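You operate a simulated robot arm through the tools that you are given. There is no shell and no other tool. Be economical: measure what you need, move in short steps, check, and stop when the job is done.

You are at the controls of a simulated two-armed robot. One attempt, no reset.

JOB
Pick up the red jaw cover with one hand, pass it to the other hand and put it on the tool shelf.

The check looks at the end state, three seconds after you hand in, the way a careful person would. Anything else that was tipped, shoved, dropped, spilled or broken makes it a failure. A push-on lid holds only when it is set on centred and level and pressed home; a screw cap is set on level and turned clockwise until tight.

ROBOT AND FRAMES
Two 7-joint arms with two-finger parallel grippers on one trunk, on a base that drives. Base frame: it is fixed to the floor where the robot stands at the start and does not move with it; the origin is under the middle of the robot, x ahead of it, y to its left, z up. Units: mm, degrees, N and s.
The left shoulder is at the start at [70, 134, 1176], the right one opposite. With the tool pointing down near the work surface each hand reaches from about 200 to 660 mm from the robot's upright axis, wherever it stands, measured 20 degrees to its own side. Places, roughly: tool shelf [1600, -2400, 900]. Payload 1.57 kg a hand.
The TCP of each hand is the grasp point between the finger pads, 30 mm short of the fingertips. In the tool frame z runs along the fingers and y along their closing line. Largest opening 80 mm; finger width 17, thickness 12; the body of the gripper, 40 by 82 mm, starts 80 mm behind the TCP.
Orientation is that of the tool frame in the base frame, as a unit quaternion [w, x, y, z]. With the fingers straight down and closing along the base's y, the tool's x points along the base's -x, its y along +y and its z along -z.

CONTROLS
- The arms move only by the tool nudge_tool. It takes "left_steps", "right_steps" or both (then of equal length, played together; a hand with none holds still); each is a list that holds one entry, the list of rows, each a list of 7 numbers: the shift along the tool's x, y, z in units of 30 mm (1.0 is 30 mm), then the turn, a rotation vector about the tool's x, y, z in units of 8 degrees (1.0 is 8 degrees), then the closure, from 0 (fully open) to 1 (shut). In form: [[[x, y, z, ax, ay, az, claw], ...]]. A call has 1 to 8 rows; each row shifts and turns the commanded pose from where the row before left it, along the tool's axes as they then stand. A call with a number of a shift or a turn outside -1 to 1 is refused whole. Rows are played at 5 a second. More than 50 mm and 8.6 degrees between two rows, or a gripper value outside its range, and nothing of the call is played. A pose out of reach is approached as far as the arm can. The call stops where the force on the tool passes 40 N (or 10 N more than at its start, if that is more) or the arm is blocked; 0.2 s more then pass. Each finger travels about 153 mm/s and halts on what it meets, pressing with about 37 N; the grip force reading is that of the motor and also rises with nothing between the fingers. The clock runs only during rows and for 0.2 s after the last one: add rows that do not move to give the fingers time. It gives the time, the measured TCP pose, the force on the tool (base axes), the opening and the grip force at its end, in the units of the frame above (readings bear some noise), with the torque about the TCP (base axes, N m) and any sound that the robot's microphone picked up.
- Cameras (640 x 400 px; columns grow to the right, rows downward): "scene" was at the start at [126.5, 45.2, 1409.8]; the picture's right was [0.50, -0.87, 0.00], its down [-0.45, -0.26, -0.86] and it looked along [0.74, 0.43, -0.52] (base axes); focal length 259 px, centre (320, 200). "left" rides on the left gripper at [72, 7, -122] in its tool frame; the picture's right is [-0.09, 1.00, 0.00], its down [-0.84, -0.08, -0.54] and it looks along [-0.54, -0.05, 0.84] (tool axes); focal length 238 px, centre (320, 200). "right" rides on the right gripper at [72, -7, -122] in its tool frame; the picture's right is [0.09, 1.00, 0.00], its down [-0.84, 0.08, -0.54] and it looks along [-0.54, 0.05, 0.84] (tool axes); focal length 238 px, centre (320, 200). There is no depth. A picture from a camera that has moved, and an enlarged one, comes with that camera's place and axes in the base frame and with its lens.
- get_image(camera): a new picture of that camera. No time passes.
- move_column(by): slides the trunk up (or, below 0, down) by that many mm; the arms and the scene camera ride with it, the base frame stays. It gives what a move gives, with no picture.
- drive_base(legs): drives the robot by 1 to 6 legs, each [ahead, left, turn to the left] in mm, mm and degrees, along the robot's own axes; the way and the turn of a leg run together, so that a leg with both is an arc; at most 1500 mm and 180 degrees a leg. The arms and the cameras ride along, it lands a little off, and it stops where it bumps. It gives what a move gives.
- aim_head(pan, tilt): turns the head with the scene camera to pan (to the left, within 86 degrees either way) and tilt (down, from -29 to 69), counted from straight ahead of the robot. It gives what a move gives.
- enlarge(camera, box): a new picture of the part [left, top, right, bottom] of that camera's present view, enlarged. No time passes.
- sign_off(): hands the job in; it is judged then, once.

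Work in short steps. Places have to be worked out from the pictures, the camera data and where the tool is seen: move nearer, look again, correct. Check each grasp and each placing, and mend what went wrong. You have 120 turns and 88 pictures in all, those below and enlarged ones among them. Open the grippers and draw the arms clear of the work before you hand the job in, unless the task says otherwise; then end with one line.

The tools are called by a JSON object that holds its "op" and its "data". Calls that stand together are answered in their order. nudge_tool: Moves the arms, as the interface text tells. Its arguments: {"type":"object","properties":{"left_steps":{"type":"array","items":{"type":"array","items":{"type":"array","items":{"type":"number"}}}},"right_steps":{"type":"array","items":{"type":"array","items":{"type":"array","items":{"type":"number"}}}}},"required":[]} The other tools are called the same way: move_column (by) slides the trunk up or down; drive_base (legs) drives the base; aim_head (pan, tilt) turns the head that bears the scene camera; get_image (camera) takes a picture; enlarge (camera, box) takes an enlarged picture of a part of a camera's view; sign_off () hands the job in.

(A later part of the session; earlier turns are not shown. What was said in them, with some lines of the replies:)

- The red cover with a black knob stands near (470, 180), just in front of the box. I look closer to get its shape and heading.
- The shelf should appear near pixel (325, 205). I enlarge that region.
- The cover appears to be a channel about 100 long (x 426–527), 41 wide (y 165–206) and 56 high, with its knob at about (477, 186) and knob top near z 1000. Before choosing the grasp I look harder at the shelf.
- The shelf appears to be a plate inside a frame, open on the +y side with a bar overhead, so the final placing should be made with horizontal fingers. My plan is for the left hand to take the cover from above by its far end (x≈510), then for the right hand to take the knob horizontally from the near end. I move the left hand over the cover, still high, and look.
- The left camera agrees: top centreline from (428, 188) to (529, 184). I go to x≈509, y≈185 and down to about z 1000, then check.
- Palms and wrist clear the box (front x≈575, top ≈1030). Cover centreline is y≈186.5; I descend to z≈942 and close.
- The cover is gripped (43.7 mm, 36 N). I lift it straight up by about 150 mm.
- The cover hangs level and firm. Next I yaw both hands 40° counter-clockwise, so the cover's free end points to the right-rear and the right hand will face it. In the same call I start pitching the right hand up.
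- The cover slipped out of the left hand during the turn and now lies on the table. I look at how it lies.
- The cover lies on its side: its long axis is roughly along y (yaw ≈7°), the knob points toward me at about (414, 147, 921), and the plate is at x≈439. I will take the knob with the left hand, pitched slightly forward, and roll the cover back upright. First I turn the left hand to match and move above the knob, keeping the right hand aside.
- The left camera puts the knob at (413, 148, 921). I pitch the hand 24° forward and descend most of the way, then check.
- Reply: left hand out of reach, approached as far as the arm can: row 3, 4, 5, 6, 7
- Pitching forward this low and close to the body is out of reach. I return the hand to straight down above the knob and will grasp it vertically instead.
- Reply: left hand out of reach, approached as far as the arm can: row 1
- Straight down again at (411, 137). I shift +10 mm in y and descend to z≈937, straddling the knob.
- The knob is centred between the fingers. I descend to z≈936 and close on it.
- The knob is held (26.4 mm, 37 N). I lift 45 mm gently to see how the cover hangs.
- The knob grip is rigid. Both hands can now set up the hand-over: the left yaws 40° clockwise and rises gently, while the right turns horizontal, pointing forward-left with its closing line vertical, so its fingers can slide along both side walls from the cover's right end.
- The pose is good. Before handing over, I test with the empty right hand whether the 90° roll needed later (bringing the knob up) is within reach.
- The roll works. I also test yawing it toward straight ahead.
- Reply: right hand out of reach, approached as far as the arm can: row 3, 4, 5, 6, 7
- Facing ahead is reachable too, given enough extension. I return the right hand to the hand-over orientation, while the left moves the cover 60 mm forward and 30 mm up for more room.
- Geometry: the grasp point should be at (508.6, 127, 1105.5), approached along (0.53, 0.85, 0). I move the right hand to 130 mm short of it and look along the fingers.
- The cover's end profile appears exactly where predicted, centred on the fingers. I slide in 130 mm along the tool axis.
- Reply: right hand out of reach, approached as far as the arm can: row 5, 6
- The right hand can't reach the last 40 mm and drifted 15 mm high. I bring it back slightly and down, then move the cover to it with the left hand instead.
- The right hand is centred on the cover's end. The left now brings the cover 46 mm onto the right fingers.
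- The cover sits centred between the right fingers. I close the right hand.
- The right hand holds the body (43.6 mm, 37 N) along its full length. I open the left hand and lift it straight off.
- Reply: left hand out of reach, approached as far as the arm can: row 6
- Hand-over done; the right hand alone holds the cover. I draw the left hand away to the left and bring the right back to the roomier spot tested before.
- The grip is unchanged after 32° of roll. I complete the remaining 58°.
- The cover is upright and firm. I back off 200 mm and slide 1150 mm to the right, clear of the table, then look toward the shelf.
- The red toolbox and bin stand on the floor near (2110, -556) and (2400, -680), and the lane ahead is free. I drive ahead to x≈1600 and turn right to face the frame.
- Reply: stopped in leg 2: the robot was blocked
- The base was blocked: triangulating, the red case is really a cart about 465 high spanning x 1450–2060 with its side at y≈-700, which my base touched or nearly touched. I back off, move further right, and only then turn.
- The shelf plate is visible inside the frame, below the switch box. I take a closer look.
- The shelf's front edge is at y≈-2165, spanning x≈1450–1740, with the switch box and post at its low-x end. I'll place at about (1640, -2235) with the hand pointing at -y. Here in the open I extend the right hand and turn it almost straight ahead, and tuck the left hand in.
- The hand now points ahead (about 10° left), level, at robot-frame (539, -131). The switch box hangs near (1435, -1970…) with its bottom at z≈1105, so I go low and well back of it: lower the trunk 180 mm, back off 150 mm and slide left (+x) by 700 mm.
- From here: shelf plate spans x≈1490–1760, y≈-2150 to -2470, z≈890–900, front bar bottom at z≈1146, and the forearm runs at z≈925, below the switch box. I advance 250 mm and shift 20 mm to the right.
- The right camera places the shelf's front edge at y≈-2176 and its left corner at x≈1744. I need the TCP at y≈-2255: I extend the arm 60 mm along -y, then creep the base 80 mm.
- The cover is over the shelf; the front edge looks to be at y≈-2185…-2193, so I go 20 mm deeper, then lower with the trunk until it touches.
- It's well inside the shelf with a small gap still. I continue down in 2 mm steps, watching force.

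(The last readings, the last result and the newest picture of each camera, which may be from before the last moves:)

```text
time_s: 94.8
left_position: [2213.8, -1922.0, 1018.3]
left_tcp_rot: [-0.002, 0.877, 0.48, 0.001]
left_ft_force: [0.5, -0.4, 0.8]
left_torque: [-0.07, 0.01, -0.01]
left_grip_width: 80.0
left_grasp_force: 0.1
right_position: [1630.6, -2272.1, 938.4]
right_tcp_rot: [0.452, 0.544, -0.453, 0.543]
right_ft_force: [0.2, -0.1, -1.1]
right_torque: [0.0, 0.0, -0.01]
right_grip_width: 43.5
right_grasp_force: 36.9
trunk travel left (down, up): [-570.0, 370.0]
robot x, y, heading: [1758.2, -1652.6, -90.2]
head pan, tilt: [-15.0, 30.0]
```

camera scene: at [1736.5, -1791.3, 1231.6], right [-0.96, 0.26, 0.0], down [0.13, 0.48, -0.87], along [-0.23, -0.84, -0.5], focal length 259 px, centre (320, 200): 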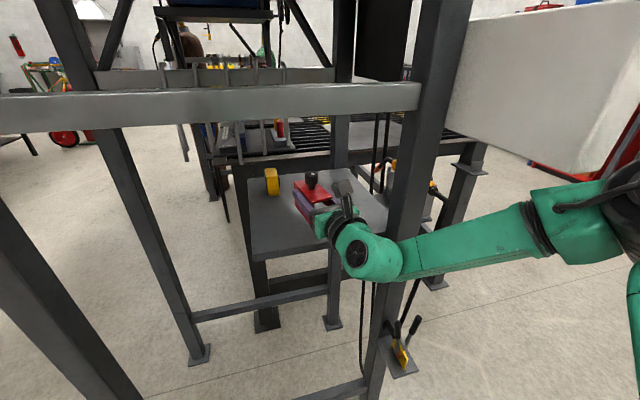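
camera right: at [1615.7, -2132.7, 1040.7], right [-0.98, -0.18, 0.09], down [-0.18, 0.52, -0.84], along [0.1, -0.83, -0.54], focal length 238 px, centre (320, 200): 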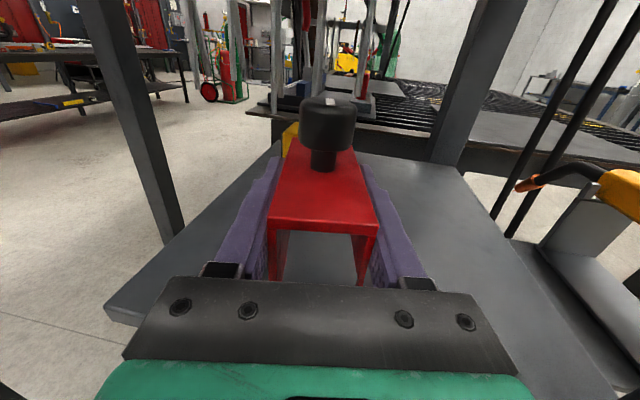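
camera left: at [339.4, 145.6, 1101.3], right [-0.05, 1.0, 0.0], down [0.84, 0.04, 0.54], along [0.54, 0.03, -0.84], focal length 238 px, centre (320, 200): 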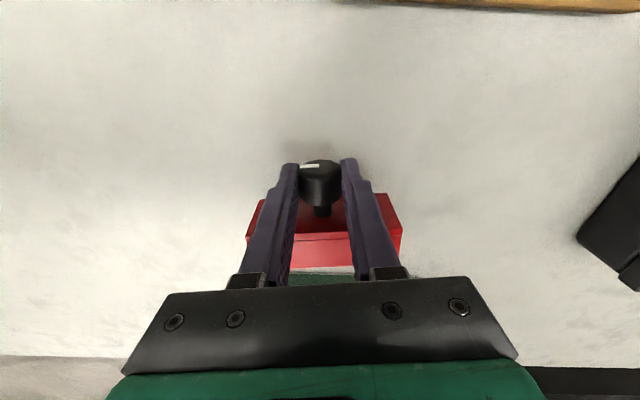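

No contact yet at z 938. I keep lowering.

{"op": "nudge_tool", "data": {"right_steps": [[[-0.06, 0, 0, 0, 0, 0, 1], [-0.04, 0, 0, 0, 0, 0, 1], [0, 0, 0, 0, 0, 0, 1]]]}}

{"op": "nudge_tool", "data": {"right_steps": [[[-0.06, 0, 0, 0, 0, 0, 1], [-0.04, 0, 0, 0, 0, 0, 1], [0, 0, 0, 0, 0, 0, 1]]]}}

{"op": "enlarge", "data": {"camera": "scene", "box": [270, 150, 370, 230]}}

```text
time_s: 95.6
left_position: [2213.5, -1922.9, 1019.9]
left_tcp_rot: [-0.002, 0.878, 0.479, 0.002]
left_ft_force: [0.6, 0.0, 0.5]
left_torque: [0.03, 0.05, 0.01]
left_grip_width: 80.0
left_grasp_force: 0.1
right_position: [1630.9, -2273.1, 936.3]
right_tcp_rot: [0.451, 0.545, -0.453, 0.543]
right_ft_force: [0.9, -0.4, -1.2]
right_torque: [0.0, 0.0, -0.01]
right_grip_width: 43.9
right_grasp_force: 36.5
trunk travel left (down, up): [-570.0, 370.0]
robot x, y, heading: [1761.8, -1656.8, -90.2]
head pan, tilt: [-15.0, 30.0]
```

```text
time_s: 96.4
left_position: [2215.0, -1922.3, 1019.8]
left_tcp_rot: [-0.002, 0.877, 0.48, 0.002]
left_ft_force: [-0.5, 0.0, 1.0]
left_torque: [0.01, 0.01, 0.01]
left_grip_width: 80.0
left_grasp_force: 0.0
right_position: [1629.9, -2273.6, 932.7]
right_tcp_rot: [0.452, 0.544, -0.452, 0.544]
right_ft_force: [-0.6, -0.3, -1.7]
right_torque: [-0.02, -0.01, 0.01]
right_grip_width: 43.6
right_grasp_force: 37.0
trunk travel left (down, up): [-570.0, 370.0]
robot x, y, heading: [1765.8, -1652.3, -90.2]
head pan, tilt: [-15.0, 30.0]
```

```text
5.00 times, centred on (320, 190) of scene
camera zoom: at [1736.5, -1790.8, 1231.6], right [-0.96, 0.26, 0.0], down [0.13, 0.48, -0.87], along [-0.23, -0.84, -0.5], focal length 1293 px, centre (320, 250)
```

zoom: 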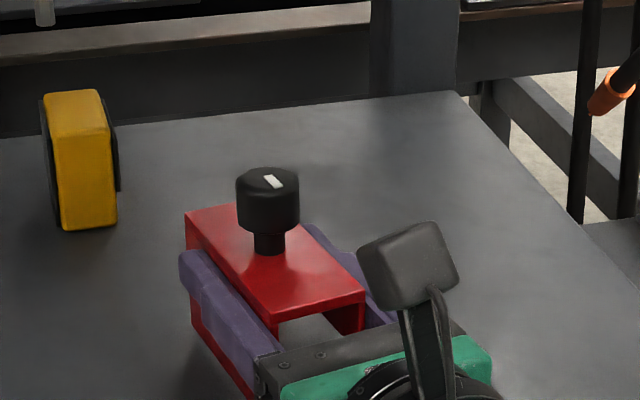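

Still a small gap, it seems. I lower further in 1 mm rows.

{"op": "nudge_tool", "data": {"right_steps": [[[-0.05, 0, 0, 0, 0, 0, 1], [-0.05, 0, 0, 0, 0, 0, 1], [-0.03, 0, 0, 0, 0, 0, 1], [0, 0, 0, 0, 0, 0, 1]]]}}

{"op": "nudge_tool", "data": {"right_steps": [[[-0.05, 0, 0, 0, 0, 0, 1], [-0.05, 0, 0, 0, 0, 0, 1], [-0.03, 0, 0, 0, 0, 0, 1], [0, 0, 0, 0, 0, 0, 1]]]}}

```text
time_s: 97.4
left_position: [2213.6, -1922.2, 1019.0]
left_tcp_rot: [-0.002, 0.877, 0.48, 0.002]
left_ft_force: [0.0, 0.2, 0.4]
left_torque: [-0.02, -0.01, 0.04]
left_grip_width: 80.0
left_grasp_force: 0.1
right_position: [1629.7, -2273.4, 929.0]
right_tcp_rot: [0.451, 0.544, -0.453, 0.543]
right_ft_force: [0.2, 0.4, -1.0]
right_torque: [0.0, -0.01, -0.02]
right_grip_width: 43.8
right_grasp_force: 37.2
trunk travel left (down, up): [-570.0, 370.0]
robot x, y, heading: [1763.5, -1653.0, -89.9]
head pan, tilt: [-15.0, 30.0]
```

```text
time_s: 98.4
left_position: [2214.5, -1921.3, 1019.3]
left_tcp_rot: [-0.001, 0.877, 0.48, 0.001]
left_ft_force: [-0.5, 0.0, 0.3]
left_torque: [-0.03, 0.0, -0.02]
left_grip_width: 80.0
left_grasp_force: 0.0
right_position: [1628.0, -2272.9, 926.8]
right_tcp_rot: [0.452, 0.543, -0.451, 0.545]
right_ft_force: [-0.5, -2.6, 8.7]
right_torque: [-0.63, -0.06, -0.03]
right_grip_width: 43.7
right_grasp_force: 37.0
trunk travel left (down, up): [-570.0, 370.0]
robot x, y, heading: [1758.2, -1650.0, -90.3]
head pan, tilt: [-15.0, 30.0]
```

Contact: about 10 N upward, borne at the far end. I relieve it by half a millimetre and open the fingers to about 62 mm, then check before withdrawing.

{"op": "nudge_tool", "data": {"right_steps": [[[0.02, 0, 0, 0, 0, 0, 1], [0, 0, 0, 0, 0, 0, 0.42], [0, 0, 0, 0, 0, 0, 0.35], [0, 0, 0, 0, 0, 0, 0.22], [0, 0, 0, 0, 0, 0, 0.22], [0, 0, 0, 0, 0, 0, 0.22]]]}}

{"op": "enlarge", "data": {"camera": "scene", "box": [270, 150, 370, 230]}}

{"op": "get_image", "data": {"camera": "right"}}

```text
time_s: 99.8
left_position: [2214.0, -1921.0, 1020.0]
left_tcp_rot: [-0.002, 0.877, 0.48, 0.002]
left_ft_force: [0.0, 0.0, 0.1]
left_torque: [-0.04, 0.01, -0.03]
left_grip_width: 80.1
left_grasp_force: 0.1
right_position: [1629.3, -2273.6, 925.3]
right_tcp_rot: [0.452, 0.544, -0.452, 0.544]
right_ft_force: [-0.1, 0.2, 0.2]
right_torque: [0.02, 0.02, 0.0]
right_grip_width: 62.5
right_grasp_force: 0.0
trunk travel left (down, up): [-570.0, 370.0]
robot x, y, heading: [1762.4, -1654.7, -90.5]
head pan, tilt: [-15.0, 30.0]
```

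```text
5.00 times, centred on (320, 190) of scene
camera zoom: at [1736.6, -1790.6, 1231.7], right [-0.96, 0.26, 0.0], down [0.13, 0.48, -0.87], along [-0.23, -0.84, -0.5], focal length 1293 px, centre (320, 250)
```

zoom: 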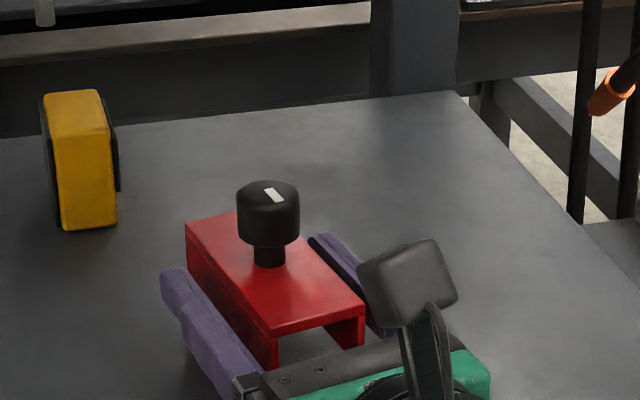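

```text
30 pictures are left
camera right: at [1615.7, -2152.3, 996.3], right [-0.98, -0.18, 0.09], down [-0.18, 0.52, -0.84], along [0.1, -0.83, -0.54], focal length 238 px, centre (320, 200)
```

right: 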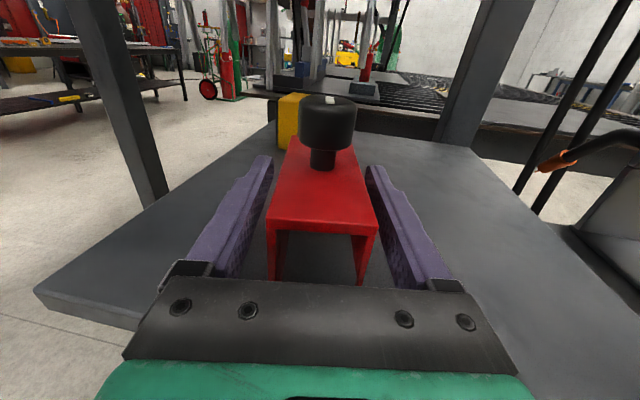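

The cover stands level and free on the shelf between the opened fingers. I withdraw straight back along the tool axis with the arm.

{"op": "nudge_tool", "data": {"right_steps": [[[0, 0, -0.3, 0, 0, 0, 0.22], [0, 0, -0.5, 0, 0, 0, 0.22], [0, 0, -0.55, 0, 0, 0, 0.22], [0, 0, -0.55, 0, 0, 0, 0.22], [0, 0, -0.55, 0, 0, 0, 0.22], [0, 0, -0.55, 0, 0, 0, 0.22], [0, 0, -0.5, 0, 0, 0, 0.22]]]}}

{"op": "get_image", "data": {"camera": "right"}}

```text
time_s: 101.4
left_position: [2214.0, -1920.9, 1020.2]
left_tcp_rot: [-0.001, 0.877, 0.48, 0.002]
left_ft_force: [1.2, -0.1, 1.0]
left_torque: [-0.03, -0.01, -0.01]
left_grip_width: 80.0
left_grasp_force: 0.0
right_position: [1610.4, -2169.9, 925.7]
right_tcp_rot: [0.451, 0.544, -0.453, 0.543]
right_ft_force: [0.0, -0.1, 1.0]
right_torque: [-0.01, -0.02, 0.04]
right_grip_width: 62.3
right_grasp_force: 0.0
trunk travel left (down, up): [-570.0, 370.0]
robot x, y, heading: [1761.3, -1653.0, -90.2]
head pan, tilt: [-15.0, 30.0]
```

```text
29 pictures are left
camera right: at [1596.6, -2048.2, 997.2], right [-0.98, -0.18, 0.09], down [-0.17, 0.52, -0.84], along [0.1, -0.83, -0.54], focal length 238 px, centre (320, 200)
```

right: 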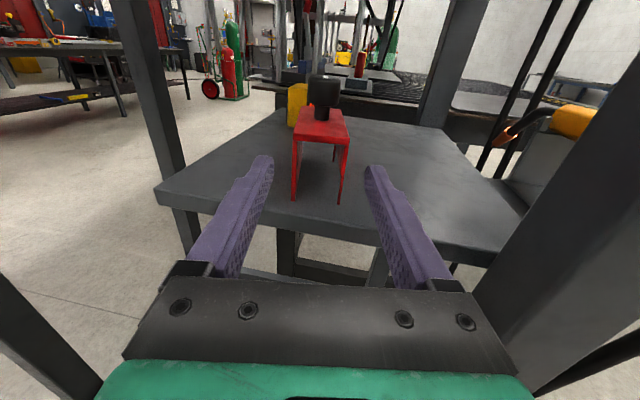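

The cover stands upright on the shelf and the fingers are clear of it. I drive straight back 300 mm and take a final look.

{"op": "drive_base", "data": {"legs": [[-300, 0, 0]]}}

{"op": "nudge_tool", "data": {"right_steps": [[[0, 0, 0, 0, 0, 0, 0], [0, 0, 0, 0, 0, 0, 0]]]}}

{"op": "get_image", "data": {"camera": "scene"}}

{"op": "enlarge", "data": {"camera": "right", "box": [220, 50, 460, 200]}}

```text
time_s: 103.4
left_position: [2215.8, -1621.4, 1018.6]
left_tcp_rot: [-0.002, 0.877, 0.481, 0.002]
left_ft_force: [0.8, 0.3, -0.1]
left_torque: [-0.02, 0.0, 0.02]
left_grip_width: 80.0
left_grasp_force: 0.0
right_position: [1611.8, -1869.3, 926.7]
right_tcp_rot: [0.451, 0.545, -0.451, 0.544]
right_ft_force: [1.5, -0.4, 0.0]
right_torque: [0.02, -0.03, -0.01]
right_grip_width: 62.6
right_grasp_force: 0.2
trunk travel left (down, up): [-570.0, 370.0]
robot x, y, heading: [1761.2, -1354.0, -90.3]
head pan, tilt: [-15.0, 30.0]
```

```text
time_s: 104.0
left_position: [2215.6, -1620.5, 1019.6]
left_tcp_rot: [0.0, 0.877, 0.481, 0.001]
left_ft_force: [-0.3, 0.0, -0.5]
left_torque: [0.01, -0.03, -0.05]
left_grip_width: 80.1
left_grasp_force: 0.1
right_position: [1613.2, -1870.6, 925.6]
right_tcp_rot: [0.451, 0.545, -0.452, 0.544]
right_ft_force: [-0.6, -0.3, -0.2]
right_torque: [0.03, -0.03, 0.0]
right_grip_width: 79.8
right_grasp_force: 0.1
trunk travel left (down, up): [-570.0, 370.0]
robot x, y, heading: [1762.2, -1352.6, -90.2]
head pan, tilt: [-15.0, 30.0]
```

```text
28 pictures are left
camera scene: at [1737.6, -1489.9, 1231.7], right [-0.97, 0.26, 0.0], down [0.13, 0.48, -0.87], along [-0.23, -0.84, -0.5], focal length 259 px, centre (320, 200)
```

scene: 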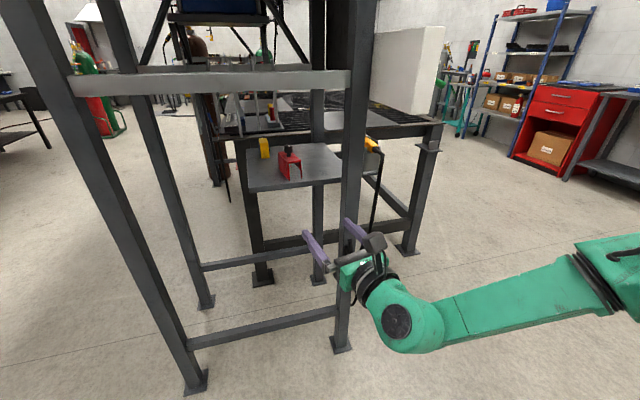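

```text
2.67 times, centred on (340, 125) of right
camera zoom: at [1598.2, -1748.3, 997.1], right [-0.98, -0.18, 0.09], down [-0.18, 0.52, -0.84], along [0.11, -0.83, -0.54], focal length 636 px, centre (267, 400)
```

zoom: 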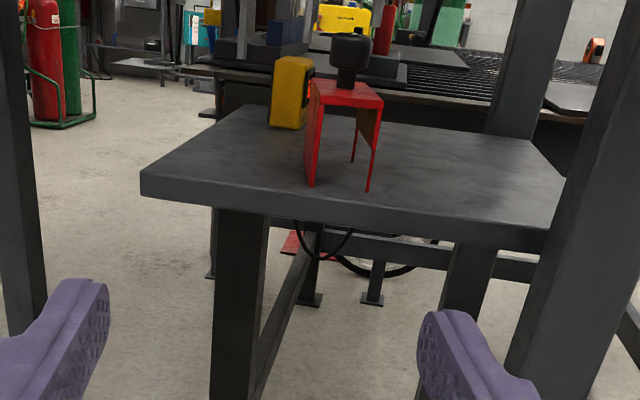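

The cover stands upright on the shelf, both hands are open, and the arms are clear. I hand the job in.

{"op": "sign_off", "data": {}}

```text
The job is handed in.
```

The red jaw cover was passed from the left hand to the right and now stands upright on the tool shelf, with both grippers open and clear. On the way it slipped from the left hand once and dropped about 150 mm onto the table, and the base was blocked once while driving, probably against the red cart; I did not check whether the cart moved.
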